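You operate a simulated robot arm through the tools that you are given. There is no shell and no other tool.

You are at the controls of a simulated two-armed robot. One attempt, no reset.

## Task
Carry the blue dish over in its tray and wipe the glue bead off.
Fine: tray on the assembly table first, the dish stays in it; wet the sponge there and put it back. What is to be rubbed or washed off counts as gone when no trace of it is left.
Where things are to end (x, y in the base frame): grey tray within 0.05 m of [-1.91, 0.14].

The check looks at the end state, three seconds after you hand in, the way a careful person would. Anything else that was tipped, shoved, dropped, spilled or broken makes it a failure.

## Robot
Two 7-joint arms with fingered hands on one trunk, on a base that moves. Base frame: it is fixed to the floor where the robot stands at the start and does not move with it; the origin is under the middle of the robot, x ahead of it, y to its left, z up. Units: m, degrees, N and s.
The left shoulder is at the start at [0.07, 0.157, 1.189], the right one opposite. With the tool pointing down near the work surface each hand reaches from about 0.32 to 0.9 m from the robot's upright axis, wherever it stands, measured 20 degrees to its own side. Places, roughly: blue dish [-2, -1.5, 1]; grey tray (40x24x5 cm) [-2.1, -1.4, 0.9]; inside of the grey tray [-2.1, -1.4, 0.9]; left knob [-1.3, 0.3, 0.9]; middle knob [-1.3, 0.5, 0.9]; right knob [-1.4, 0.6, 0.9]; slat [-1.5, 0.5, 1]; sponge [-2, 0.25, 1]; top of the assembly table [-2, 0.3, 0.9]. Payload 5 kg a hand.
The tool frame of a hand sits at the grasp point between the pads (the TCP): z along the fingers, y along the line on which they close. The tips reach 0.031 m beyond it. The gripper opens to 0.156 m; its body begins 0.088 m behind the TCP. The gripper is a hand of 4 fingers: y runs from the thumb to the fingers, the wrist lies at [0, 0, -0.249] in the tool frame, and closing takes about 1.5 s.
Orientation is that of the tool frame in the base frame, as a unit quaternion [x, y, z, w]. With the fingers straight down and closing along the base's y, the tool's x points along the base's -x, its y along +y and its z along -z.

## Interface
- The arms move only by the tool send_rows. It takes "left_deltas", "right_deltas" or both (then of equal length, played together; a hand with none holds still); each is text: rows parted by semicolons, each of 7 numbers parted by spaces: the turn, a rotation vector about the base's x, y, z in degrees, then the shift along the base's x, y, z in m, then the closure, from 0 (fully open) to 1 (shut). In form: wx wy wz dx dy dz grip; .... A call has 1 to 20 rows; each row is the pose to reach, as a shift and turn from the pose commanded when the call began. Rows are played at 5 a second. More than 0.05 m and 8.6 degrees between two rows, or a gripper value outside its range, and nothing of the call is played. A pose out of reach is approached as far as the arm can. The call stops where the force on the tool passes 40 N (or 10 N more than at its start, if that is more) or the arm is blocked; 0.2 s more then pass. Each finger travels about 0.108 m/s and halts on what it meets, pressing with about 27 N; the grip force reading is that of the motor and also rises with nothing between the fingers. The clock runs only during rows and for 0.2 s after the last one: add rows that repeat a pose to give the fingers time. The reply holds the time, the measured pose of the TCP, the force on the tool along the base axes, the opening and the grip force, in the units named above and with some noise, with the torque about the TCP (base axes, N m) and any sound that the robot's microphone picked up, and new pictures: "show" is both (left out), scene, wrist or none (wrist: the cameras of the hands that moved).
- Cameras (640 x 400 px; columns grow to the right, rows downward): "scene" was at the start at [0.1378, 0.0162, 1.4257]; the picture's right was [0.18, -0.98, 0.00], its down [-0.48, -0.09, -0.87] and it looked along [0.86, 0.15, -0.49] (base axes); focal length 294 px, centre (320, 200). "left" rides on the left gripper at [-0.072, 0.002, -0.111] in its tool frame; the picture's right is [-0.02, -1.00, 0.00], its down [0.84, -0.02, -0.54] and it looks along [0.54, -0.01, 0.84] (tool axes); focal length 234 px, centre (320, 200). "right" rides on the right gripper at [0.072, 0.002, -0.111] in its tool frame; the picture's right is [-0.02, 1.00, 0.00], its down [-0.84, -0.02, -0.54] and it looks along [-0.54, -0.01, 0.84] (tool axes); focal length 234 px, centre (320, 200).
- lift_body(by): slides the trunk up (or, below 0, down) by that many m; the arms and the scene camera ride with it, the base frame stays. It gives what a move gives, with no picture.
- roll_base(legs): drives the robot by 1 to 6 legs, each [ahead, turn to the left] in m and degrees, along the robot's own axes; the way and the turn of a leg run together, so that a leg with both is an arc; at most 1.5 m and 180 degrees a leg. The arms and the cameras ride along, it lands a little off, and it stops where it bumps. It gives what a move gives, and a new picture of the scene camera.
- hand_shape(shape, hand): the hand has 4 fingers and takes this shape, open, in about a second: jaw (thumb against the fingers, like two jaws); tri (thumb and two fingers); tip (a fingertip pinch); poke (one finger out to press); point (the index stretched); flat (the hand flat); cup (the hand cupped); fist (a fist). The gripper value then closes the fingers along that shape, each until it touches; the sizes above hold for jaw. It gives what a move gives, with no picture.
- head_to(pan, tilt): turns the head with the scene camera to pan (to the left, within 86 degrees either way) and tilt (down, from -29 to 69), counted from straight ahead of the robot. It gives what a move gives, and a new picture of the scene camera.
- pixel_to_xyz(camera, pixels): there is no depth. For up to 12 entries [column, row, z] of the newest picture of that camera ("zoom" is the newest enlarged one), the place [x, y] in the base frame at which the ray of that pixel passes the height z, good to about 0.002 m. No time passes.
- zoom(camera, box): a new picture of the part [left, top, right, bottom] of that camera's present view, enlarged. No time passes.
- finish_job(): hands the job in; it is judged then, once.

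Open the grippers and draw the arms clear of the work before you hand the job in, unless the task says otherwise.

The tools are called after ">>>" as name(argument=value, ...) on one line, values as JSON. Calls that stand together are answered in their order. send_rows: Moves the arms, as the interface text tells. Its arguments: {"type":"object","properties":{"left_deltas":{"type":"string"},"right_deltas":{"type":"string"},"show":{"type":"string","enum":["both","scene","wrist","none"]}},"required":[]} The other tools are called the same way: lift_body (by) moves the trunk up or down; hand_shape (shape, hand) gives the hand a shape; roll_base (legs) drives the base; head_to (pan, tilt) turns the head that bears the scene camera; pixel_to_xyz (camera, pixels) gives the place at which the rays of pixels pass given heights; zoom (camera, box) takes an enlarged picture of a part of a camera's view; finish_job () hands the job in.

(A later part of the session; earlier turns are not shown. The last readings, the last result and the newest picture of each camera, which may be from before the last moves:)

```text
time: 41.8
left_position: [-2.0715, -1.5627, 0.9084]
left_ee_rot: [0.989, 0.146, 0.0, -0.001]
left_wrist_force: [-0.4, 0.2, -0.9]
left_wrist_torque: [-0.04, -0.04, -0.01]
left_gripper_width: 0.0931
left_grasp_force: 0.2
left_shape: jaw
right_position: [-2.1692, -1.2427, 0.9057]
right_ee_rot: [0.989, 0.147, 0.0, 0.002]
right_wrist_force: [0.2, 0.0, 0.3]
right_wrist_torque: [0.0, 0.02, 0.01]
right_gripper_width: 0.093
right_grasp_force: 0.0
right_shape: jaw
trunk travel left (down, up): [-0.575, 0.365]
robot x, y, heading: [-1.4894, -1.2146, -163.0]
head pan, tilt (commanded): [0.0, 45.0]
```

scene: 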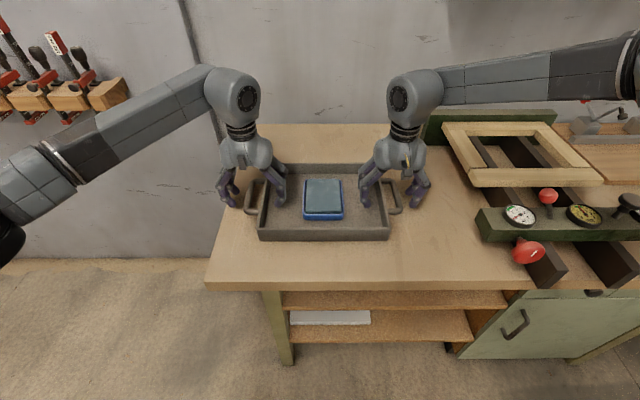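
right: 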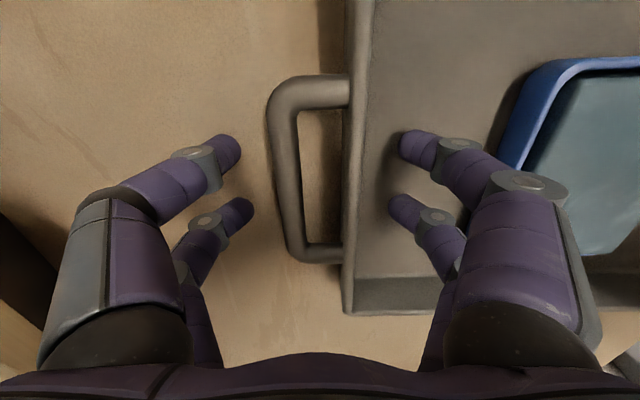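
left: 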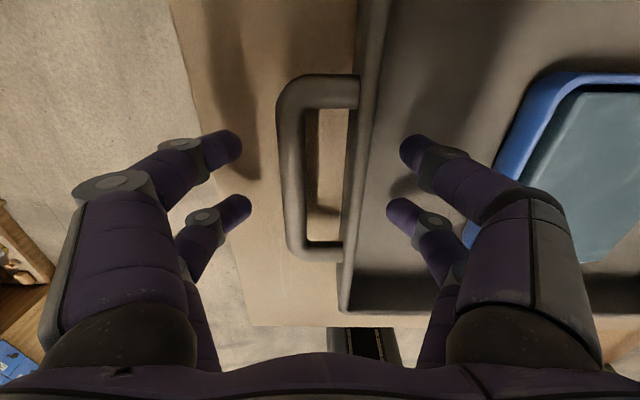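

The fingers straddle wall and bar on both sides with no contact. I close both hands.

>>> send_rows(left_deltas="0 0 0 0 0 0 0.6;0 0 0 0 0 0 0.7;0 0 0 0 0 0 0.8;0 0 0 0 0 0 0.9;0 0 0 0 0 0 1;0 0 0 0 0 0 1;0 0 0 0 0 0 1;0 0 0 0 0 0 1;0 0 0 0 0 0 1", right_deltas="0 0 0 0 0 0 0.6;0 0 0 0 0 0 0.7;0 0 0 0 0 0 0.8;0 0 0 0 0 0 0.9;0 0 0 0 0 0 1;0 0 0 0 0 0 1;0 0 0 0 0 0 1;0 0 0 0 0 0 1;0 0 0 0 0 0 1")

```text
time: 43.8
left_position: [-2.073, -1.5618, 0.9072]
left_ee_rot: [0.989, 0.147, 0.0, 0.001]
left_wrist_force: [0.2, 1.7, -0.2]
left_wrist_torque: [0.43, 0.21, 0.0]
left_gripper_width: 0.0426
left_grasp_force: 27.0
left_shape: jaw
right_position: [-2.17, -1.2435, 0.9058]
right_ee_rot: [0.989, 0.147, -0.001, 0.001]
right_wrist_force: [0.1, -1.1, 0.3]
right_wrist_torque: [-0.52, -0.23, 0.02]
right_gripper_width: 0.0401
right_grasp_force: 26.8
right_shape: jaw
trunk travel left (down, up): [-0.575, 0.365]
robot x, y, heading: [-1.4862, -1.2189, -163.0]
head pan, tilt (commanded): [0.0, 45.0]
```

scene: 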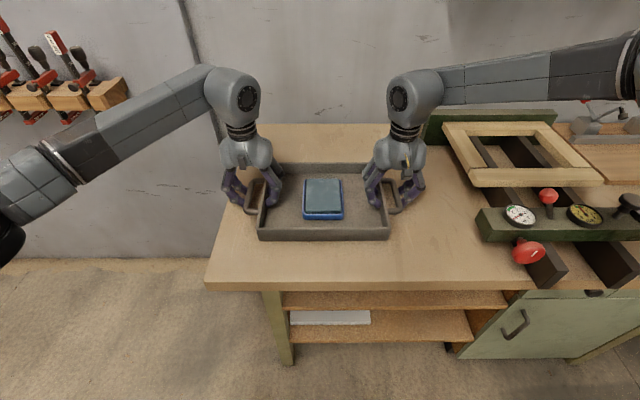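
right: 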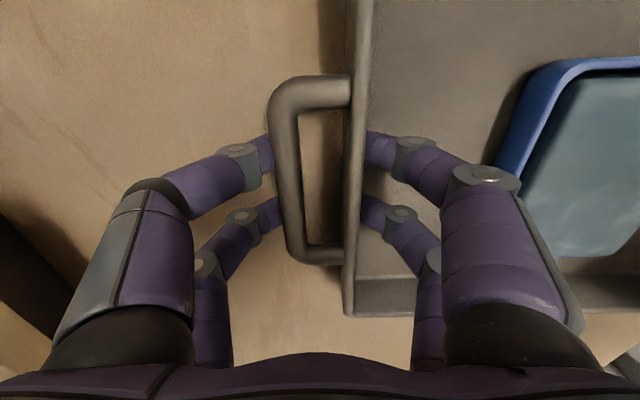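
left: 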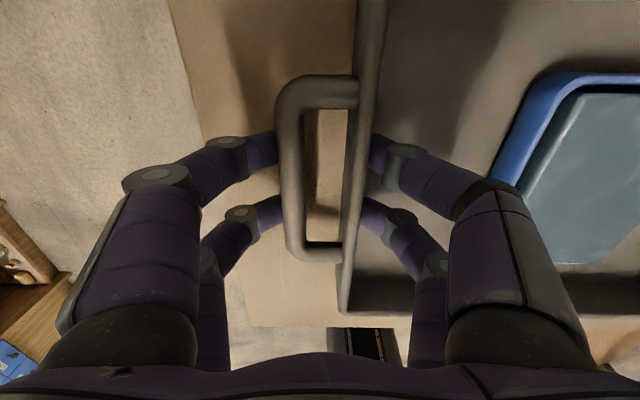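

Both hands hold with 27 N, outer fingers tucked under the bars. I lift 3 cm in small synchronous steps and check the level.

>>> send_rows(left_deltas="0 0 0 0 0 0.005 1;0 0 0 0 0 0.01 1;0 0 0 0 0 0.015 1;0 0 0 0 0 0.02 1;0 0 0 0 0 0.025 1;0 0 0 0 0 0.03 1;0 0 0 0 0 0.03 1", right_deltas="0 0 0 0 0 0.005 1;0 0 0 0 0 0.01 1;0 0 0 0 0 0.015 1;0 0 0 0 0 0.02 1;0 0 0 0 0 0.025 1;0 0 0 0 0 0.03 1;0 0 0 0 0 0.03 1")

```text
time: 45.4
left_position: [-2.0732, -1.5628, 0.9375]
left_ee_rot: [0.989, 0.147, 0.001, -0.001]
left_wrist_force: [-3.2, 8.5, -3.6]
left_wrist_torque: [0.72, 0.26, 0.02]
left_gripper_width: 0.0426
left_grasp_force: 26.8
left_shape: jaw
right_position: [-2.1703, -1.2418, 0.9359]
right_ee_rot: [0.989, 0.146, 0.001, 0.002]
right_wrist_force: [2.4, -8.5, -3.5]
right_wrist_torque: [-0.64, -0.29, -0.01]
right_gripper_width: 0.0396
right_grasp_force: 27.3
right_shape: jaw
trunk travel left (down, up): [-0.575, 0.365]
robot x, y, heading: [-1.4879, -1.2152, -162.9]
head pan, tilt (commanded): [0.0, 45.0]
```

scene: 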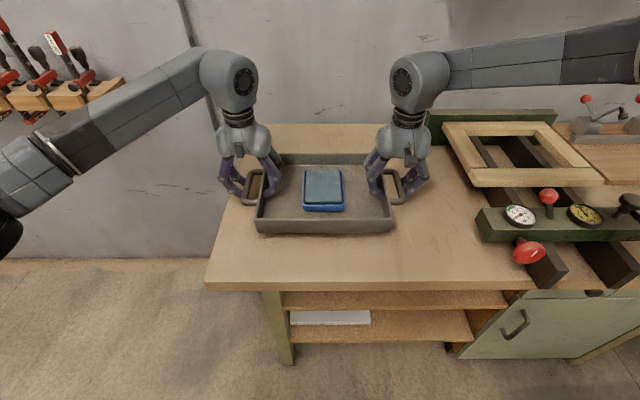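
right: 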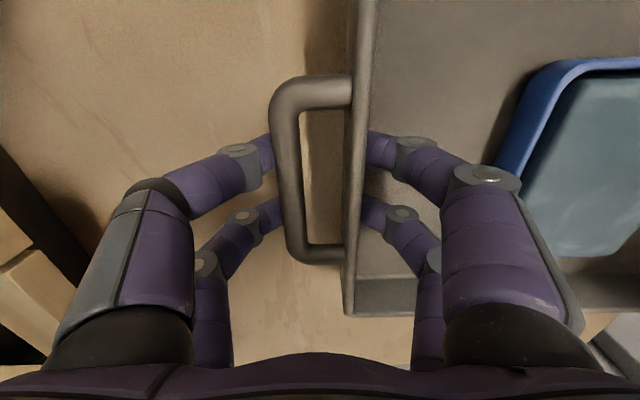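
left: 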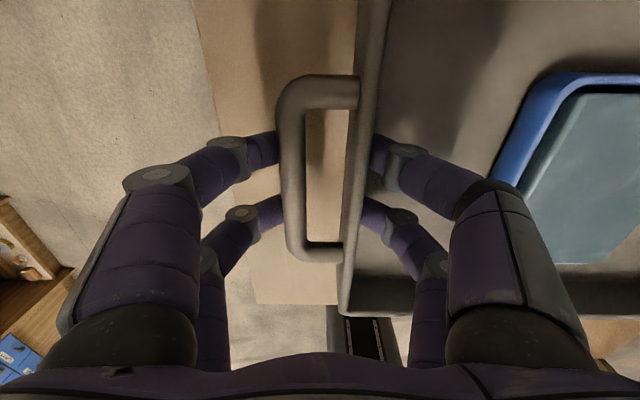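

The tray hangs level (about 3.5 N on each hand) with the dish in place. I lift it another 10 cm with the arms, gently.

>>> send_rows(left_deltas="0 0 0 0 0 0.01 1;0 0 0 0 0 0.025 1;0 0 0 0 0 0.04 1;0 0 0 0 0 0.055 1;0 0 0 0 0 0.07 1;0 0 0 0 0 0.085 1;0 0 0 0 0 0.095 1;0 0 0 0 0 0.1 1;0 0 0 0 0 0.1 1", right_deltas="0 0 0 0 0 0.01 1;0 0 0 0 0 0.025 1;0 0 0 0 0 0.04 1;0 0 0 0 0 0.055 1;0 0 0 0 0 0.07 1;0 0 0 0 0 0.085 1;0 0 0 0 0 0.095 1;0 0 0 0 0 0.1 1;0 0 0 0 0 0.1 1", show="scene")

>>> lift_body(by=0.12)

```text
time: 47.4
left_position: [-2.073, -1.5617, 1.0384]
left_ee_rot: [0.989, 0.147, 0.001, 0.001]
left_wrist_force: [-3.8, 10.9, -4.0]
left_wrist_torque: [0.77, 0.33, 0.12]
left_gripper_width: 0.0427
left_grasp_force: 26.7
left_shape: jaw
right_position: [-2.1718, -1.2429, 1.0377]
right_ee_rot: [0.989, 0.147, 0.0, 0.001]
right_wrist_force: [3.1, -9.5, -5.0]
right_wrist_torque: [-0.66, -0.29, 0.16]
right_gripper_width: 0.0395
right_grasp_force: 27.6
right_shape: jaw
trunk travel left (down, up): [-0.575, 0.365]
robot x, y, heading: [-1.4886, -1.2206, -163.0]
head pan, tilt (commanded): [0.0, 45.0]
```

scene: 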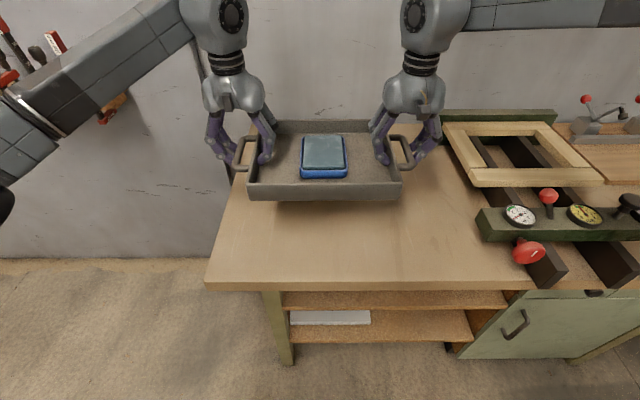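

```text
time: 48.9
left_position: [-2.0737, -1.5638, 1.1589]
left_ee_rot: [0.989, 0.148, 0.001, -0.001]
left_wrist_force: [-3.5, 9.9, -4.1]
left_wrist_torque: [0.74, 0.32, 0.16]
left_gripper_width: 0.0426
left_grasp_force: 27.4
left_shape: jaw
right_position: [-2.1705, -1.2429, 1.1575]
right_ee_rot: [0.989, 0.147, 0.002, 0.001]
right_wrist_force: [4.5, -10.6, -4.7]
right_wrist_torque: [-0.66, -0.29, 0.2]
right_gripper_width: 0.0397
right_grasp_force: 27.6
right_shape: jaw
trunk travel left (down, up): [-0.695, 0.245]
robot x, y, heading: [-1.4872, -1.2194, -163.0]
head pan, tilt (commanded): [0.0, 45.0]
```

The tray rides at about 1.11 m (bottom), held firmly. I back away 0.4 m from the bench.

>>> roll_base(legs=[[-0.4, 0]])

```text
time: 51.4
left_position: [-1.6819, -1.4436, 1.1583]
left_ee_rot: [0.989, 0.149, 0.001, 0.0]
left_wrist_force: [-4.2, 9.9, -4.9]
left_wrist_torque: [0.73, 0.31, 0.11]
left_gripper_width: 0.0425
left_grasp_force: 26.9
left_shape: jaw
right_position: [-1.7807, -1.1258, 1.1579]
right_ee_rot: [0.989, 0.149, 0.001, 0.0]
right_wrist_force: [3.3, -9.0, -5.5]
right_wrist_torque: [-0.65, -0.31, 0.16]
right_gripper_width: 0.0398
right_grasp_force: 26.9
right_shape: jaw
trunk travel left (down, up): [-0.695, 0.245]
robot x, y, heading: [-1.0961, -1.1011, -162.9]
head pan, tilt (commanded): [0.0, 45.0]
```

scene: 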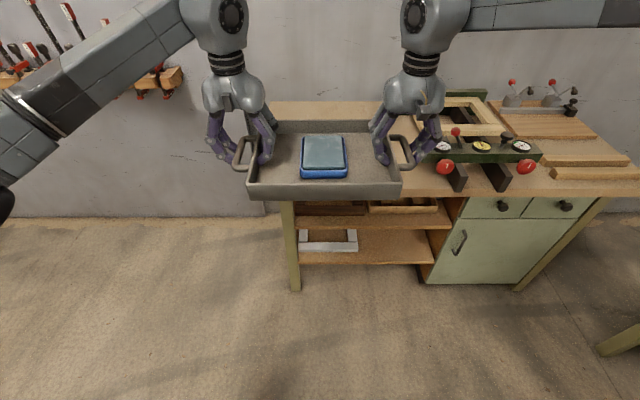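

Tray and dish are steady. I turn right about 60 degrees toward the assembly table and look at it.

>>> roll_base(legs=[[0, -60]])

>>> head_to(pan=-15, tilt=30)

```text
time: 54.5
left_position: [-1.6896, -0.7654, 1.1588]
left_ee_rot: [0.931, -0.366, 0.0, 0.0]
left_wrist_force: [3.4, 6.0, -4.8]
left_wrist_torque: [0.6, -0.47, 0.09]
left_gripper_width: 0.0425
left_grasp_force: 26.5
left_shape: jaw
right_position: [-1.4609, -0.5195, 1.1562]
right_ee_rot: [0.93, -0.366, 0.0, 0.0]
right_wrist_force: [-4.6, -5.5, -4.6]
right_wrist_torque: [-0.56, 0.42, 0.18]
right_gripper_width: 0.0396
right_grasp_force: 27.0
right_shape: jaw
trunk travel left (down, up): [-0.695, 0.245]
robot x, y, heading: [-1.098, -1.0959, 137.1]
head pan, tilt (commanded): [0.0, 45.0]
```

scene: 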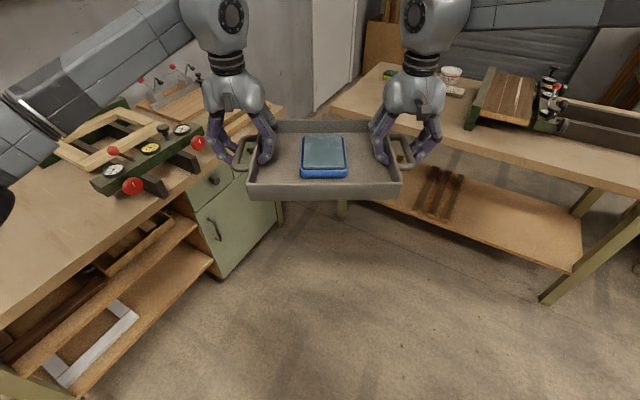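

```text
time: 55.2
left_position: [-1.689, -0.7651, 1.1578]
left_ee_rot: [0.93, -0.367, 0.0, 0.0]
left_wrist_force: [0.7, 3.0, -3.4]
left_wrist_torque: [0.54, -0.39, 0.15]
left_gripper_width: 0.0423
left_grasp_force: 27.6
left_shape: jaw
right_position: [-1.4632, -0.5197, 1.1582]
right_ee_rot: [0.93, -0.367, 0.001, 0.002]
right_wrist_force: [-2.1, -2.3, -4.0]
right_wrist_torque: [-0.5, 0.36, 0.14]
right_gripper_width: 0.0397
right_grasp_force: 26.9
right_shape: jaw
trunk travel left (down, up): [-0.695, 0.245]
robot x, y, heading: [-1.0984, -1.0982, 137.0]
head pan, tilt (commanded): [-15.0, 30.0]
```

scene: 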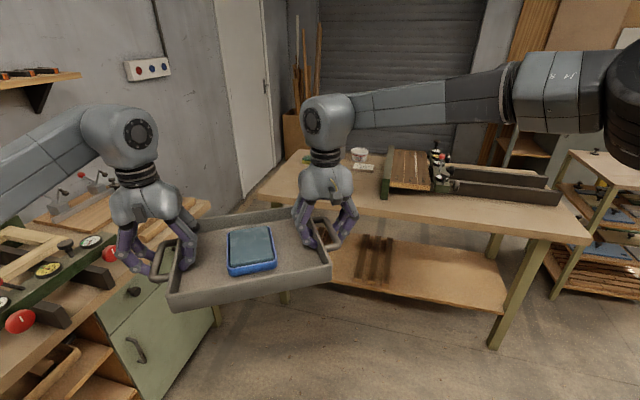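

The assembly table's near edge runs from about (256,194) to (591,243); legs reach the floor at about (283,303) and (495,347). I measure these, the sponge (307,158), the cup (360,155) and jig foot (385,195).

>>> pixel_to_xyz(camera="scene", pixels=[[256, 194, 0.86], [591, 243, 0.86], [283, 303, 0], [495, 347, 0], [307, 161, 0.87], [360, 163, 0.86], [364, 168, 0.86], [385, 197, 0.86], [558, 203, 0.86], [305, 150, 0.86], [256, 194, 0.88], [591, 243, 0.88]])

>>> zoom(camera="scene", box=[240, 130, 460, 260])

```text
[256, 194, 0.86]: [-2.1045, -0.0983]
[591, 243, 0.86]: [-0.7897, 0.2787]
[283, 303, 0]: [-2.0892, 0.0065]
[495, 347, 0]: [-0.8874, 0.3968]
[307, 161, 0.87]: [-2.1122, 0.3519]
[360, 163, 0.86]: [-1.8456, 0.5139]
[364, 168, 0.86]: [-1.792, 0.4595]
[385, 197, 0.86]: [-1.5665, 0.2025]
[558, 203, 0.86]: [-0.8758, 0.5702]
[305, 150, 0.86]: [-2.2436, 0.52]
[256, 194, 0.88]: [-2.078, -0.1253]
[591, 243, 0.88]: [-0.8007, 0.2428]
```

```text
2.91 times, centred on (350, 195) of scene
```

zoom: 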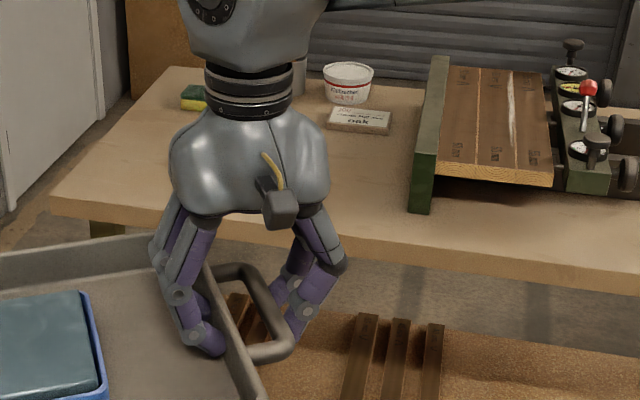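

The near edge of the table runs from about (-2.10,-0.10) to (-0.79,0.28); the target spot is free, the sponge is at (-2.11,0.35) and the jig fence begins near (-1.57,0.20). My heading already points to the standing place (-1.73,-0.49), so I drive 0.55 m ahead and look.

>>> roll_base(legs=[[0.55, 0]])

>>> head_to(pan=-20, tilt=40)

```text
time: 58.4
left_position: [-2.0909, -0.3891, 1.1589]
left_ee_rot: [0.93, -0.367, 0.001, 0.0]
left_wrist_force: [2.6, 4.0, -4.3]
left_wrist_torque: [0.6, -0.39, 0.12]
left_gripper_width: 0.0422
left_grasp_force: 26.7
left_shape: jaw
right_position: [-1.8624, -0.1449, 1.1575]
right_ee_rot: [0.93, -0.367, 0.0, 0.001]
right_wrist_force: [-3.0, -4.0, -4.6]
right_wrist_torque: [-0.55, 0.42, 0.15]
right_gripper_width: 0.0398
right_grasp_force: 26.7
right_shape: jaw
trunk travel left (down, up): [-0.695, 0.245]
robot x, y, heading: [-1.5045, -0.7221, 136.8]
head pan, tilt (commanded): [-15.0, 30.0]
```

scene: 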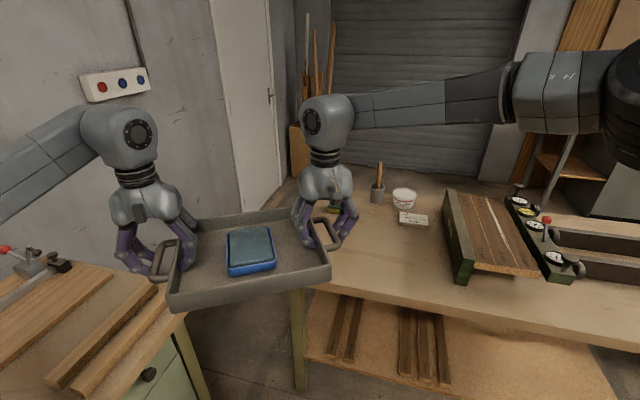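

```text
time: 59.1
left_position: [-2.0918, -0.3883, 1.1576]
left_ee_rot: [0.93, -0.367, 0.001, 0.0]
left_wrist_force: [1.6, 2.7, -3.9]
left_wrist_torque: [0.47, -0.42, 0.17]
left_gripper_width: 0.0425
left_grasp_force: 26.9
left_shape: jaw
right_position: [-1.8641, -0.1448, 1.157]
right_ee_rot: [0.93, -0.368, 0.0, 0.001]
right_wrist_force: [-1.2, -2.5, -3.5]
right_wrist_torque: [-0.51, 0.32, 0.14]
right_gripper_width: 0.0396
right_grasp_force: 27.3
right_shape: jaw
trunk travel left (down, up): [-0.695, 0.245]
robot x, y, heading: [-1.5011, -0.7247, 136.9]
head pan, tilt (commanded): [-20.0, 40.0]
```

scene: 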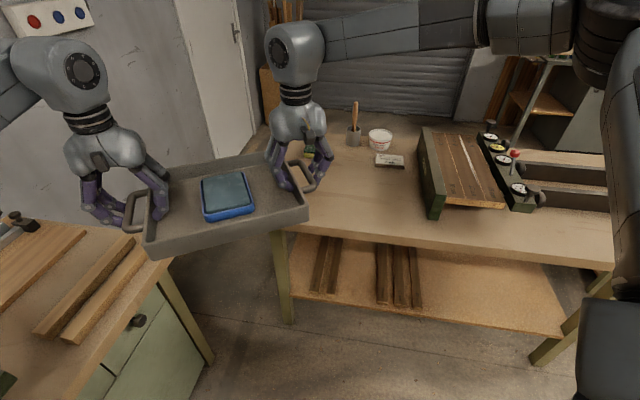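

I triangulate the table height with the jig's foot corner and other marks from this nearer view.

>>> zoom(camera="scene", box=[300, 90, 560, 290])

>>> pixel_to_xyz(camera="scene", pixels=[[433, 219, 0.84], [433, 219, 0.86], [433, 219, 0.88], [353, 146, 0.86], [380, 150, 0.86], [389, 166, 0.86], [288, 322, 0.0], [611, 262, 0.86], [310, 155, 0.87]])

```text
2.00 times, centred on (430, 190) of scene
```

zoom: 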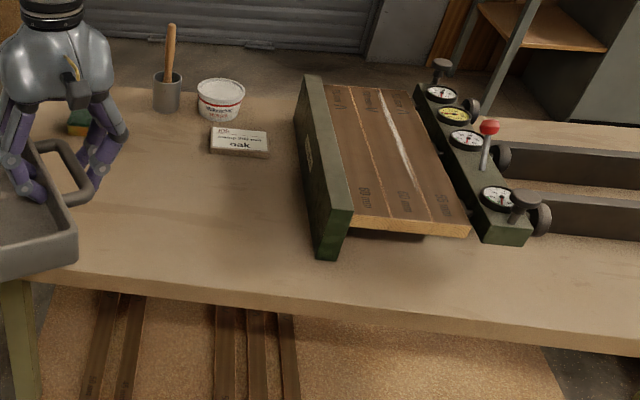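

```text
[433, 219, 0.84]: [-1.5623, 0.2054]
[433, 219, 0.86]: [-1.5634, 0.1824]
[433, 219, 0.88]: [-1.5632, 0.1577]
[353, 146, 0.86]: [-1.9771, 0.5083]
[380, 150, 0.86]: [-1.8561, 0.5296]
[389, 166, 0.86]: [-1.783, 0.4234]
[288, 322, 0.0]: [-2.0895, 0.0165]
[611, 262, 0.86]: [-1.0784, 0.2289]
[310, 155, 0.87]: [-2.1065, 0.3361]
```

The height is still uncertain by 2 cm; I will use force when setting down. I drive the remaining 0.32 m and then turn right to face the table squarely.

>>> roll_base(legs=[[0.32, 0]])

>>> roll_base(legs=[[0, -31]])

```text
time: 61.3
left_position: [-2.3206, -0.1617, 1.1587]
left_ee_rot: [0.928, -0.373, 0.0, -0.001]
left_wrist_force: [1.9, 2.8, -3.8]
left_wrist_torque: [0.56, -0.38, 0.12]
left_gripper_width: 0.0424
left_grasp_force: 27.1
left_shape: jaw
right_position: [-2.091, 0.0807, 1.1578]
right_ee_rot: [0.928, -0.372, 0.0, 0.001]
right_wrist_force: [-1.6, -3.0, -4.3]
right_wrist_torque: [-0.5, 0.37, 0.14]
right_gripper_width: 0.0395
right_grasp_force: 27.0
right_shape: jaw
trunk travel left (down, up): [-0.695, 0.245]
robot x, y, heading: [-1.7345, -0.4965, 136.4]
head pan, tilt (commanded): [-20.0, 40.0]
```

scene: 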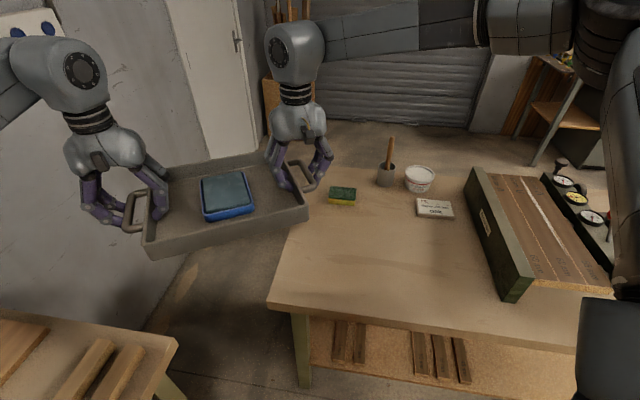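

```text
time: 63.2
left_position: [-2.0655, 0.0926, 1.1579]
left_ee_rot: [0.796, -0.605, 0.001, 0.0]
left_wrist_force: [2.8, 1.1, -4.4]
left_wrist_torque: [0.24, -0.59, 0.15]
left_gripper_width: 0.0424
left_grasp_force: 27.2
left_shape: jaw
right_position: [-1.7441, 0.1817, 1.1568]
right_ee_rot: [0.796, -0.605, 0.0, 0.002]
right_wrist_force: [-2.0, -1.8, -4.4]
right_wrist_torque: [-0.25, 0.56, 0.13]
right_gripper_width: 0.0397
right_grasp_force: 26.9
right_shape: jaw
trunk travel left (down, up): [-0.695, 0.245]
robot x, y, heading: [-1.7361, -0.503, 105.5]
head pan, tilt (commanded): [-20.0, 40.0]
```

scene: 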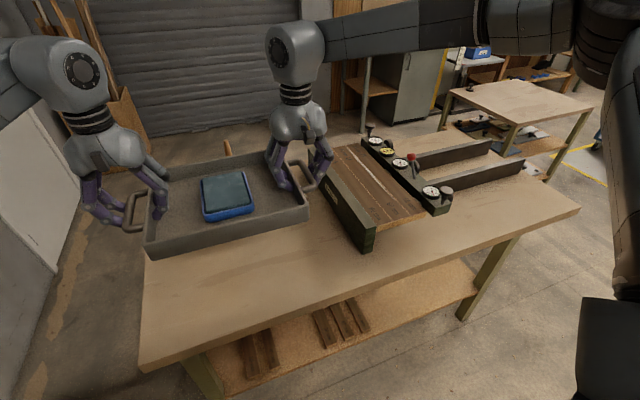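

The tray's middle is now over (-1.905,0.137), almost exactly the target. I look straight ahead and down to check what lies below it.

>>> head_to(pan=0, tilt=50)

>>> zoom(camera="right", box=[0, 0, 640, 400])

>>> zoom(camera="left", box=[0, 0, 640, 400])

```text
time: 64.0
left_position: [-2.0645, 0.0925, 1.1588]
left_ee_rot: [0.796, -0.605, 0.001, 0.001]
left_wrist_force: [0.4, 1.5, -3.8]
left_wrist_torque: [0.23, -0.58, 0.1]
left_gripper_width: 0.0424
left_grasp_force: 26.7
left_shape: jaw
right_position: [-1.7431, 0.1818, 1.1572]
right_ee_rot: [0.796, -0.605, 0.0, 0.002]
right_wrist_force: [-1.3, -1.0, -5.2]
right_wrist_torque: [-0.26, 0.55, 0.12]
right_gripper_width: 0.0395
right_grasp_force: 26.9
right_shape: jaw
trunk travel left (down, up): [-0.695, 0.245]
robot x, y, heading: [-1.7307, -0.4982, 105.4]
head pan, tilt (commanded): [0.0, 50.0]
```

scene: 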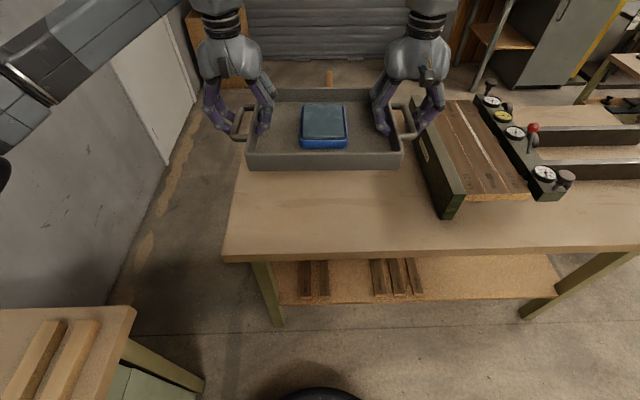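

```text
1.00 times, centred on (320, 200) of right (not enlarged: the box is as wide or as high as the picture)
```

zoom: 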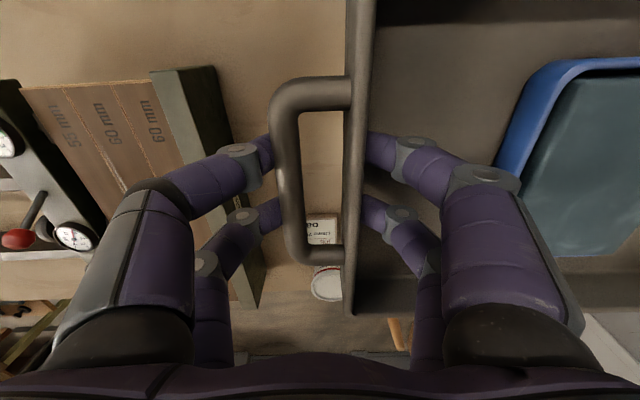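

```text
1.00 times, centred on (320, 200) of left (not enlarged: the box is as wide or as high as the picture)
```

zoom: 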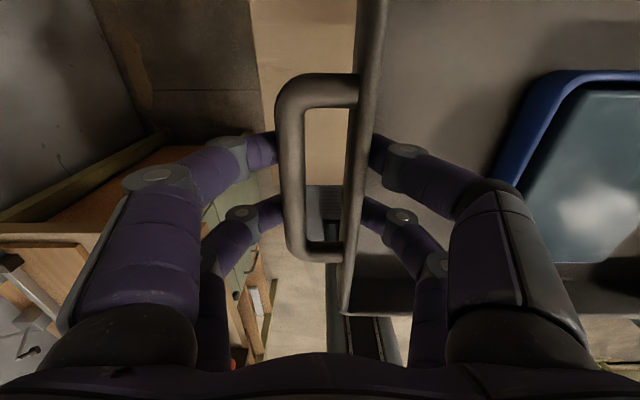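

Below the tray is only bare table, and the jig fence is clear of the right hand by several cm. I lower the trunk by the 0.12 m it was raised.

>>> lift_body(by=-0.12)

>>> head_to(pan=0, tilt=45)

```text
time: 65.5
left_position: [-2.0646, 0.0925, 1.0383]
left_ee_rot: [0.796, -0.605, 0.0, -0.001]
left_wrist_force: [0.8, 1.7, -4.3]
left_wrist_torque: [0.22, -0.64, 0.15]
left_gripper_width: 0.0424
left_grasp_force: 26.9
left_shape: jaw
right_position: [-1.7432, 0.1825, 1.0367]
right_ee_rot: [0.797, -0.604, -0.002, 0.001]
right_wrist_force: [-1.7, -0.6, -4.4]
right_wrist_torque: [-0.27, 0.57, 0.16]
right_gripper_width: 0.0395
right_grasp_force: 27.5
right_shape: jaw
trunk travel left (down, up): [-0.575, 0.365]
robot x, y, heading: [-1.7325, -0.5066, 105.7]
head pan, tilt (commanded): [0.0, 50.0]
```

```text
time: 66.2
left_position: [-2.0644, 0.0929, 1.0384]
left_ee_rot: [0.796, -0.605, 0.001, 0.0]
left_wrist_force: [1.1, 0.2, -5.4]
left_wrist_torque: [0.26, -0.58, 0.11]
left_gripper_width: 0.0422
left_grasp_force: 27.2
left_shape: jaw
right_position: [-1.743, 0.1817, 1.0379]
right_ee_rot: [0.796, -0.606, -0.002, 0.002]
right_wrist_force: [-1.3, -1.6, -4.7]
right_wrist_torque: [-0.22, 0.52, 0.12]
right_gripper_width: 0.0397
right_grasp_force: 27.1
right_shape: jaw
trunk travel left (down, up): [-0.575, 0.365]
robot x, y, heading: [-1.7381, -0.5016, 105.5]
head pan, tilt (commanded): [0.0, 45.0]
```

scene: 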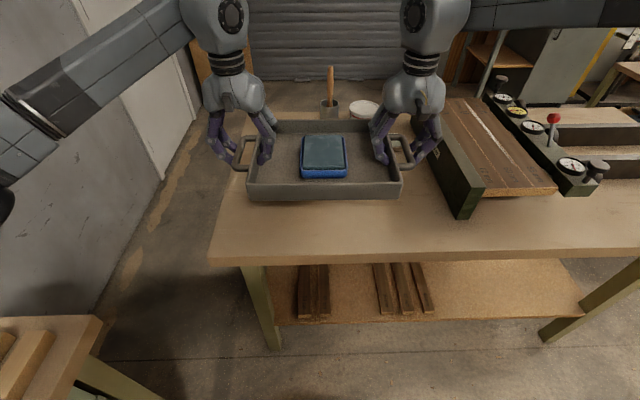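

The tray's shadow and surroundings look right. I lower 6 cm, then continue slowly to feel for the table.

>>> send_rows(left_deltas="0 0 0 0 0 -0.015 1;0 0 0 0 0 -0.03 1;0 0 0 0 0 -0.045 1;0 0 0 0 0 -0.06 1;0 0 0 0 0 -0.066 1;0 0 0 0 0 -0.066 1", right_deltas="0 0 0 0 0 -0.015 1;0 0 0 0 0 -0.03 1;0 0 0 0 0 -0.045 1;0 0 0 0 0 -0.06 1;0 0 0 0 0 -0.066 1;0 0 0 0 0 -0.066 1", show="scene")

```text
time: 67.6
left_position: [-2.0644, 0.0935, 0.9718]
left_ee_rot: [0.796, -0.606, 0.002, 0.0]
left_wrist_force: [3.2, 1.1, -4.0]
left_wrist_torque: [0.24, -0.63, 0.11]
left_gripper_width: 0.0423
left_grasp_force: 27.3
left_shape: jaw
right_position: [-1.7429, 0.1824, 0.9702]
right_ee_rot: [0.796, -0.605, -0.001, 0.002]
right_wrist_force: [-3.4, -1.4, -4.9]
right_wrist_torque: [-0.3, 0.63, 0.11]
right_gripper_width: 0.0393
right_grasp_force: 26.8
right_shape: jaw
trunk travel left (down, up): [-0.575, 0.365]
robot x, y, heading: [-1.7388, -0.5008, 105.6]
head pan, tilt (commanded): [0.0, 45.0]
```

scene: 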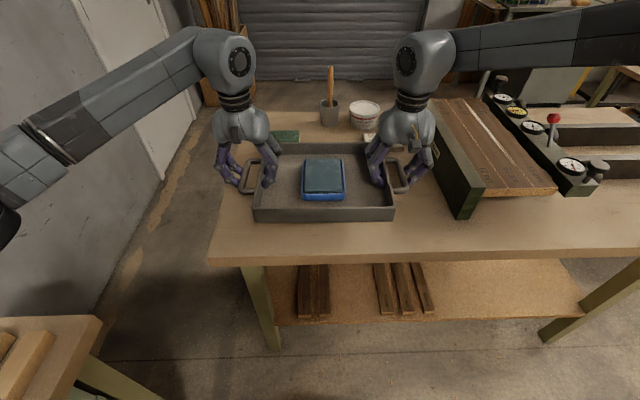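

Still hanging freely at z 0.97. I lower in 4 mm steps for 3.2 cm and read the forces.

>>> send_rows(left_deltas="0 0 0 0 0 -0.004 1;0 0 0 0 0 -0.008 1;0 0 0 0 0 -0.012 1;0 0 0 0 0 -0.016 1;0 0 0 0 0 -0.02 1;0 0 0 0 0 -0.024 1;0 0 0 0 0 -0.028 1;0 0 0 0 0 -0.032 1", right_deltas="0 0 0 0 0 -0.004 1;0 0 0 0 0 -0.008 1;0 0 0 0 0 -0.012 1;0 0 0 0 0 -0.016 1;0 0 0 0 0 -0.02 1;0 0 0 0 0 -0.024 1;0 0 0 0 0 -0.028 1;0 0 0 0 0 -0.032 1", show="scene")

```text
time: 69.4
left_position: [-2.0655, 0.0922, 0.9405]
left_ee_rot: [0.796, -0.606, 0.001, 0.001]
left_wrist_force: [3.0, 1.7, -4.5]
left_wrist_torque: [0.27, -0.58, 0.13]
left_gripper_width: 0.0425
left_grasp_force: 26.9
left_shape: jaw
right_position: [-1.7433, 0.1815, 0.9387]
right_ee_rot: [0.796, -0.605, 0.0, 0.0]
right_wrist_force: [-3.2, -1.3, -4.8]
right_wrist_torque: [-0.26, 0.68, 0.11]
right_gripper_width: 0.0395
right_grasp_force: 28.1
right_shape: jaw
trunk travel left (down, up): [-0.575, 0.365]
robot x, y, heading: [-1.7325, -0.5006, 105.2]
head pan, tilt (commanded): [0.0, 45.0]
```

scene: 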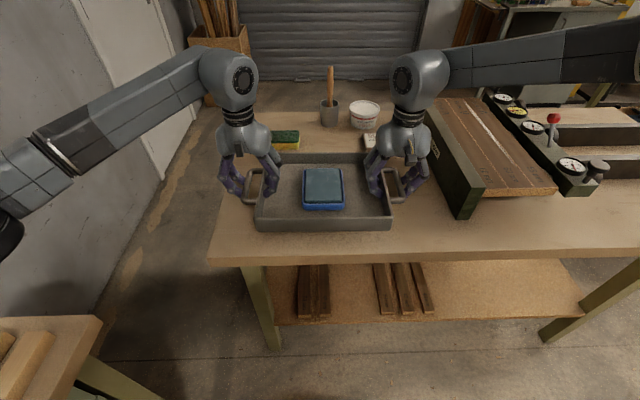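

No contact yet at 0.94. I go on in 3 mm steps for 3 cm more.

>>> send_rows(left_deltas="0 0 0 0 0 -0.004 1;0 0 0 0 0 -0.008 1;0 0 0 0 0 -0.012 1;0 0 0 0 0 -0.016 1;0 0 0 0 0 -0.019 1;0 0 0 0 0 -0.022 1;0 0 0 0 0 -0.024 1;0 0 0 0 0 -0.024 1", right_deltas="0 0 0 0 0 -0.004 1;0 0 0 0 0 -0.008 1;0 0 0 0 0 -0.012 1;0 0 0 0 0 -0.016 1;0 0 0 0 0 -0.019 1;0 0 0 0 0 -0.022 1;0 0 0 0 0 -0.024 1;0 0 0 0 0 -0.024 1", show="scene")

```text
time: 71.2
left_position: [-2.0656, 0.0927, 0.9154]
left_ee_rot: [0.796, -0.606, 0.001, 0.0]
left_wrist_force: [1.9, 0.0, -4.6]
left_wrist_torque: [0.27, -0.66, 0.04]
left_gripper_width: 0.0423
left_grasp_force: 26.7
left_shape: jaw
right_position: [-1.7428, 0.1801, 0.9152]
right_ee_rot: [0.796, -0.605, 0.0, 0.001]
right_wrist_force: [-1.7, -1.5, -4.2]
right_wrist_torque: [-0.23, 0.58, 0.04]
right_gripper_width: 0.0394
right_grasp_force: 27.2
right_shape: jaw
trunk travel left (down, up): [-0.575, 0.365]
robot x, y, heading: [-1.7306, -0.5041, 105.7]
head pan, tilt (commanded): [0.0, 45.0]
```

scene: 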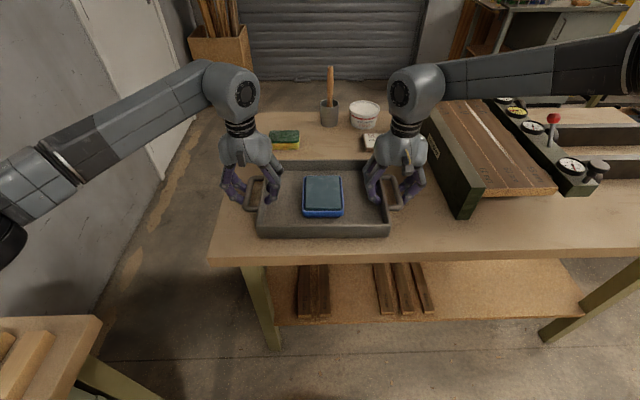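

Still carrying weight at 0.915. I go down in 2 mm steps by 1.2 cm.

>>> send_rows(left_deltas="0 0 0 0 0 -0.002 1;0 0 0 0 0 -0.004 1;0 0 0 0 0 -0.006 1;0 0 0 0 0 -0.008 1;0 0 0 0 0 -0.01 1;0 0 0 0 0 -0.01 1", right_deltas="0 0 0 0 0 -0.002 1;0 0 0 0 0 -0.004 1;0 0 0 0 0 -0.006 1;0 0 0 0 0 -0.008 1;0 0 0 0 0 -0.01 1;0 0 0 0 0 -0.01 1", show="scene")

```text
time: 72.6
left_position: [-2.0638, 0.0903, 0.9064]
left_ee_rot: [0.796, -0.606, 0.0, 0.0]
left_wrist_force: [3.2, 3.3, -3.5]
left_wrist_torque: [0.25, -0.64, 0.28]
left_gripper_width: 0.0425
left_grasp_force: 27.0
left_shape: jaw
right_position: [-1.7428, 0.1822, 0.9055]
right_ee_rot: [0.797, -0.604, 0.0, 0.001]
right_wrist_force: [-3.0, -2.8, -3.5]
right_wrist_torque: [-0.31, 0.65, 0.31]
right_gripper_width: 0.0395
right_grasp_force: 27.1
right_shape: jaw
trunk travel left (down, up): [-0.575, 0.365]
robot x, y, heading: [-1.7335, -0.5001, 105.6]
head pan, tilt (commanded): [0.0, 45.0]
```

scene: 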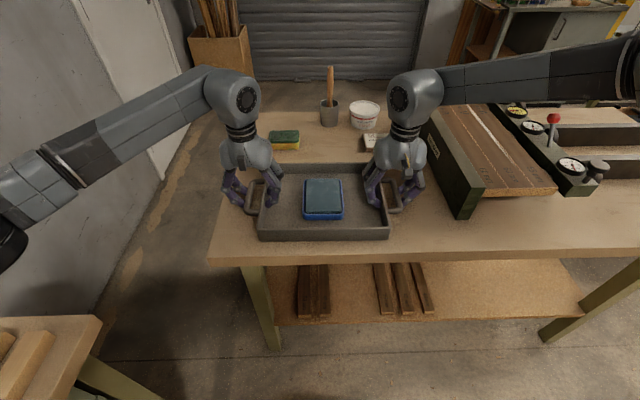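

Forces begin to drop slightly (-3.5 N) but weight is still carried. Another 8 mm in 2 mm steps.

>>> send_rows(left_deltas="0 0 0 0 0 -0.002 1;0 0 0 0 0 -0.004 1;0 0 0 0 0 -0.006 1;0 0 0 0 0 -0.006 1", right_deltas="0 0 0 0 0 -0.002 1;0 0 0 0 0 -0.004 1;0 0 0 0 0 -0.006 1;0 0 0 0 0 -0.006 1", show="scene")

```text
time: 73.6
left_position: [-2.0639, 0.0907, 0.9051]
left_ee_rot: [0.796, -0.605, -0.001, -0.003]
left_wrist_force: [3.5, 5.6, 23.6]
left_wrist_torque: [0.29, -0.71, 0.19]
left_gripper_width: 0.0428
left_grasp_force: 27.0
left_shape: jaw
right_position: [-1.7442, 0.1808, 0.9029]
right_ee_rot: [0.796, -0.605, -0.004, 0.0]
right_wrist_force: [-5.2, 2.8, 13.2]
right_wrist_torque: [-0.31, 0.66, 0.24]
right_gripper_width: 0.04
right_grasp_force: 26.4
right_shape: jaw
trunk travel left (down, up): [-0.575, 0.365]
robot x, y, heading: [-1.732, -0.4989, 105.8]
head pan, tilt (commanded): [0.0, 45.0]
```

scene: 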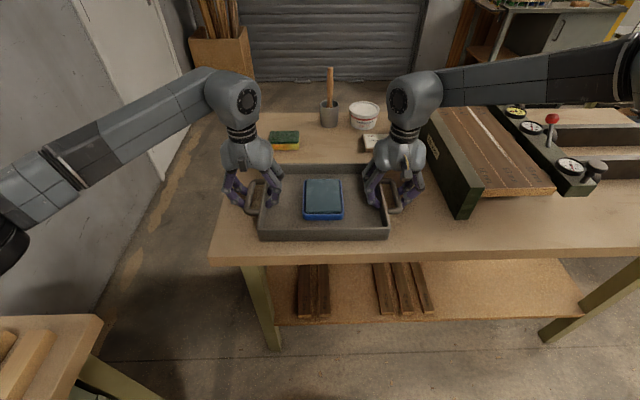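

The tray has touched down (force +24/+13 N). I relieve the pressure by 4 mm and open both hands to 0.4.

>>> send_rows(left_deltas="0 0 0 0 0 0.003 1;0 0 0 0 0 0.004 1;0 0 0 0 0 0.004 0.8;0 0 0 0 0 0.004 0.65;0 0 0 0 0 0.004 0.5;0 0 0 0 0 0.004 0.4;0 0 0 0 0 0.004 0.4;0 0 0 0 0 0.004 0.4", right_deltas="0 0 0 0 0 0.003 1;0 0 0 0 0 0.004 1;0 0 0 0 0 0.004 0.8;0 0 0 0 0 0.004 0.65;0 0 0 0 0 0.004 0.5;0 0 0 0 0 0.004 0.4;0 0 0 0 0 0.004 0.4;0 0 0 0 0 0.004 0.4")

```text
time: 75.4
left_position: [-2.0646, 0.0898, 0.9035]
left_ee_rot: [0.796, -0.605, 0.0, 0.0]
left_wrist_force: [0.9, 0.8, -0.3]
left_wrist_torque: [0.0, -0.01, -0.02]
left_gripper_width: 0.093
left_grasp_force: 0.1
left_shape: jaw
right_position: [-1.7419, 0.1805, 0.9039]
right_ee_rot: [0.796, -0.605, -0.001, 0.0]
right_wrist_force: [0.4, 0.1, 0.1]
right_wrist_torque: [0.01, -0.02, 0.04]
right_gripper_width: 0.093
right_grasp_force: 0.1
right_shape: jaw
trunk travel left (down, up): [-0.575, 0.365]
robot x, y, heading: [-1.7393, -0.5009, 105.5]
head pan, tilt (commanded): [0.0, 45.0]
```

scene: 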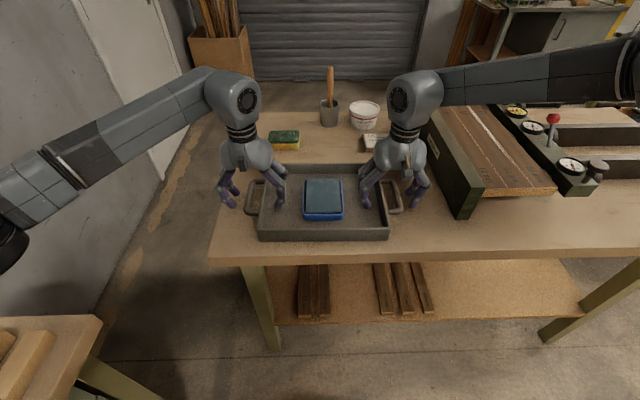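
right: 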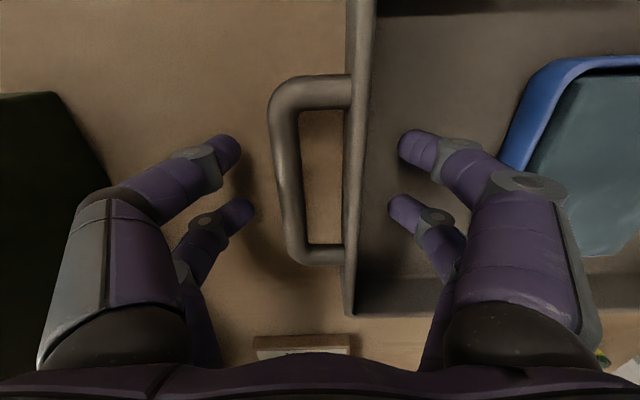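
left: 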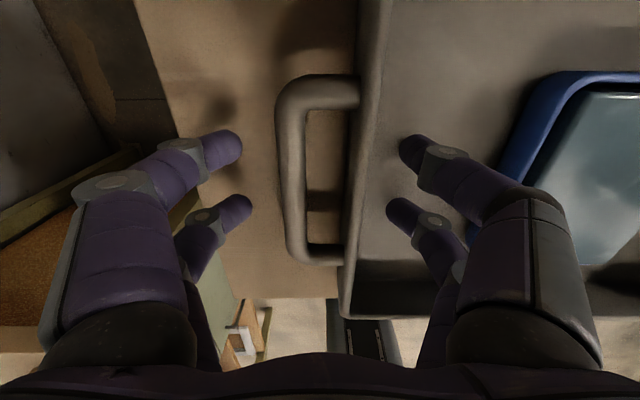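

The hands are free and the tray rests on the table. I raise both hands straight up 0.2 m.

>>> send_rows(left_deltas="0 0 0 0 0 0.02 0.4;0 0 0 0 0 0.05 0.4;0 0 0 0 0 0.09 0.4;0 0 0 0 0 0.13 0.4;0 0 0 0 0 0.17 0.4;0 0 0 0 0 0.2 0.4;0 0 0 0 0 0.2 0.4", right_deltas="0 0 0 0 0 0.02 0.4;0 0 0 0 0 0.05 0.4;0 0 0 0 0 0.09 0.4;0 0 0 0 0 0.13 0.4;0 0 0 0 0 0.17 0.4;0 0 0 0 0 0.2 0.4;0 0 0 0 0 0.2 0.4")

```text
time: 77.0
left_position: [-2.0626, 0.0918, 1.1061]
left_ee_rot: [0.796, -0.605, 0.001, 0.0]
left_wrist_force: [-0.4, -0.4, 0.7]
left_wrist_torque: [0.01, -0.01, -0.02]
left_gripper_width: 0.0928
left_grasp_force: 0.2
left_shape: jaw
right_position: [-1.7441, 0.1791, 1.103]
right_ee_rot: [0.795, -0.606, -0.001, 0.0]
right_wrist_force: [0.2, -0.2, -0.1]
right_wrist_torque: [-0.01, -0.01, 0.01]
right_gripper_width: 0.0931
right_grasp_force: 0.0
right_shape: jaw
trunk travel left (down, up): [-0.575, 0.365]
robot x, y, heading: [-1.7341, -0.4996, 105.3]
head pan, tilt (commanded): [0.0, 45.0]
```

scene: 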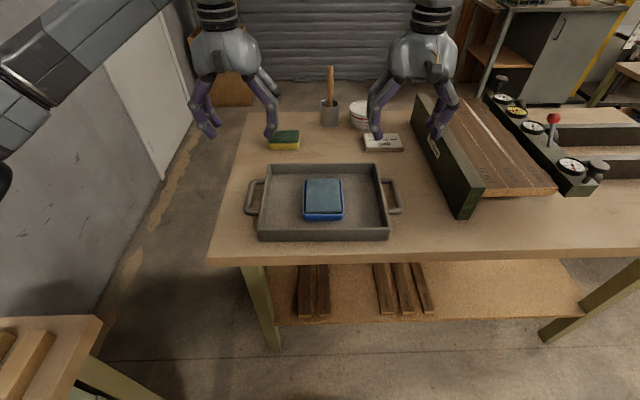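
right: 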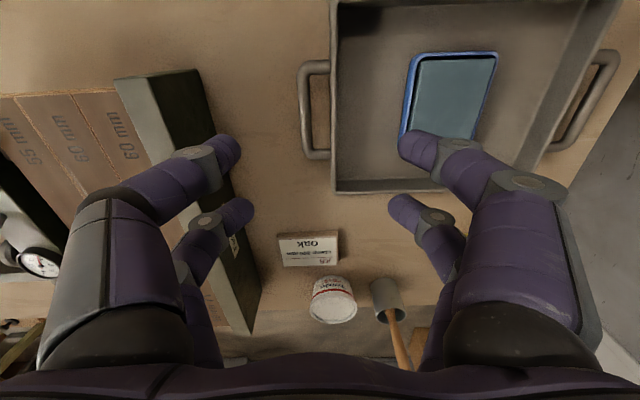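
left: 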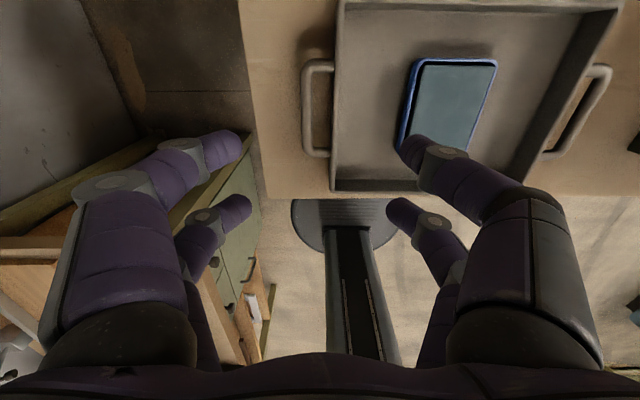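

The tray stands on the table with the dish in it. I zoom to measure tray, sponge and the glue bead on the slats.

>>> zoom(camera="scene", box=[230, 110, 410, 250])

>>> pixel_to_xyz(camera="scene", pixels=[[260, 233, 0.905], [388, 231, 0.905], [267, 164, 0.905], [377, 164, 0.905], [284, 148, 0.86], [269, 150, 0.86], [298, 149, 0.86], [270, 132, 0.9], [298, 131, 0.9], [459, 219, 0.86], [330, 125, 0.86], [323, 200, 0.89]])

>>> zoom(camera="scene", box=[410, 70, 620, 225])

```text
2.86 times, centred on (320, 180) of scene
```

zoom: 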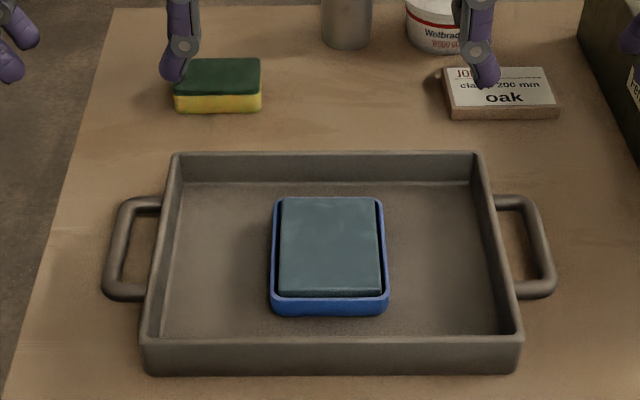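

```text
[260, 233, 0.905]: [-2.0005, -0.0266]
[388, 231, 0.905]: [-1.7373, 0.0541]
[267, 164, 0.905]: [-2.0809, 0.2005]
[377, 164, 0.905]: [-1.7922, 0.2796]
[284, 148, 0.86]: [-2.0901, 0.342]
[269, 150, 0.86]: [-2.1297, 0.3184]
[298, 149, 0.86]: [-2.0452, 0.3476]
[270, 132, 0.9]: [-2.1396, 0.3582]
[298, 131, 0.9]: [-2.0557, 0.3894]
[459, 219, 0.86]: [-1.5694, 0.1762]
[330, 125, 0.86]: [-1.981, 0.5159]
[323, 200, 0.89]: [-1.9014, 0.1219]
```

```text
2.58 times, centred on (515, 148) of scene
```

zoom: 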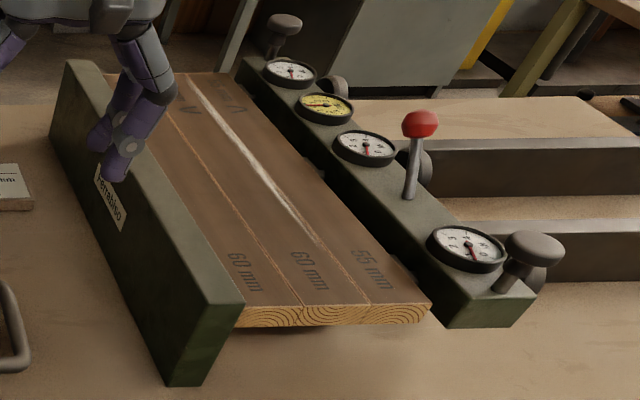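

Tray centre measures about (-1.903,0.127 to 0.136), inside the 0.05 m tolerance. The sponge is near (-2.09,0.36), 0.93 m off, so I first fold the left arm out of the way and raise the right hand before driving closer.

>>> send_rows(left_deltas="0 0 0 -0.021 -0.037 0.01 0.4;0 0 0 -0.042 -0.074 0.02 0.4;0 0 0 -0.063 -0.111 0.03 0.4;0 0 0 -0.084 -0.148 0.04 0.4;0 0 0 -0.105 -0.185 0.05 0.4;0 0 0 -0.126 -0.222 0.06 0.4;0 0 0 -0.147 -0.259 0.07 0.4;0 0 0 -0.168 -0.295 0.07 0.4;0 0 0 -0.168 -0.295 0.07 0.4", right_deltas="0 0 0 0 0 0.01 0.4;0 0 0 0 0 0.02 0.4;0 0 0 0 0 0.03 0.4;0 0 0 0 0 0.04 0.4;0 0 0 0 0 0.05 0.4;0 0 0 0 0 0.06 0.4;0 0 0 0 0 0.07 0.4;0 0 0 0 0 0.07 0.4;0 0 0 0 0 0.07 0.4", show="scene")

```text
time: 79.2
left_position: [-2.2217, -0.1972, 1.1093]
left_ee_rot: [0.792, -0.603, 0.072, 0.055]
left_wrist_force: [1.0, -0.3, 0.5]
left_wrist_torque: [0.05, 0.03, -0.02]
left_gripper_width: 0.0933
left_grasp_force: 0.1
left_shape: jaw
left hand out of reach, approached as far as the arm can: row 8, 9
right_position: [-1.7415, 0.179, 1.1746]
right_ee_rot: [0.796, -0.606, -0.002, 0.001]
right_wrist_force: [0.5, 0.4, 0.4]
right_wrist_torque: [0.05, 0.03, 0.05]
right_gripper_width: 0.0928
right_grasp_force: 0.1
right_shape: jaw
trunk travel left (down, up): [-0.575, 0.365]
robot x, y, heading: [-1.7334, -0.5046, 105.8]
head pan, tilt (commanded): [0.0, 45.0]
stopped in row 9 (left hand): the arm was blocked; the commanded pose is now the measured one
```

scene: 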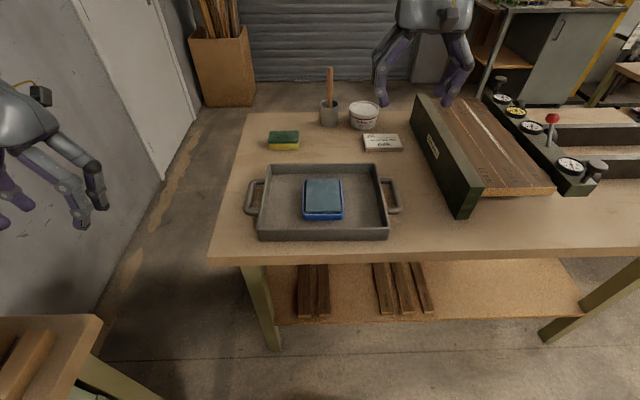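

The left hand stopped a little short at (-2.22,-0.20), off the table. I look left to make sure its elbow touches nothing.

>>> head_to(pan=65, tilt=35)

```text
time: 80.5
left_position: [-2.2235, -0.1963, 1.1074]
left_ee_rot: [0.792, -0.603, 0.073, 0.054]
left_wrist_force: [0.4, -0.4, -0.7]
left_wrist_torque: [0.0, 0.03, -0.01]
left_gripper_width: 0.0934
left_grasp_force: 0.1
left_shape: jaw
right_position: [-1.7431, 0.1802, 1.1724]
right_ee_rot: [0.796, -0.605, 0.0, 0.0]
right_wrist_force: [-0.4, -0.5, 0.4]
right_wrist_torque: [0.04, 0.01, -0.04]
right_gripper_width: 0.0929
right_grasp_force: 0.0
right_shape: jaw
trunk travel left (down, up): [-0.575, 0.365]
robot x, y, heading: [-1.7371, -0.5027, 105.6]
head pan, tilt (commanded): [65.0, 35.0]
```

scene: 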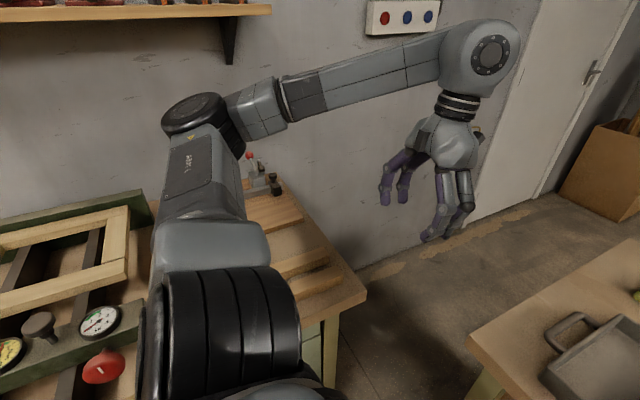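

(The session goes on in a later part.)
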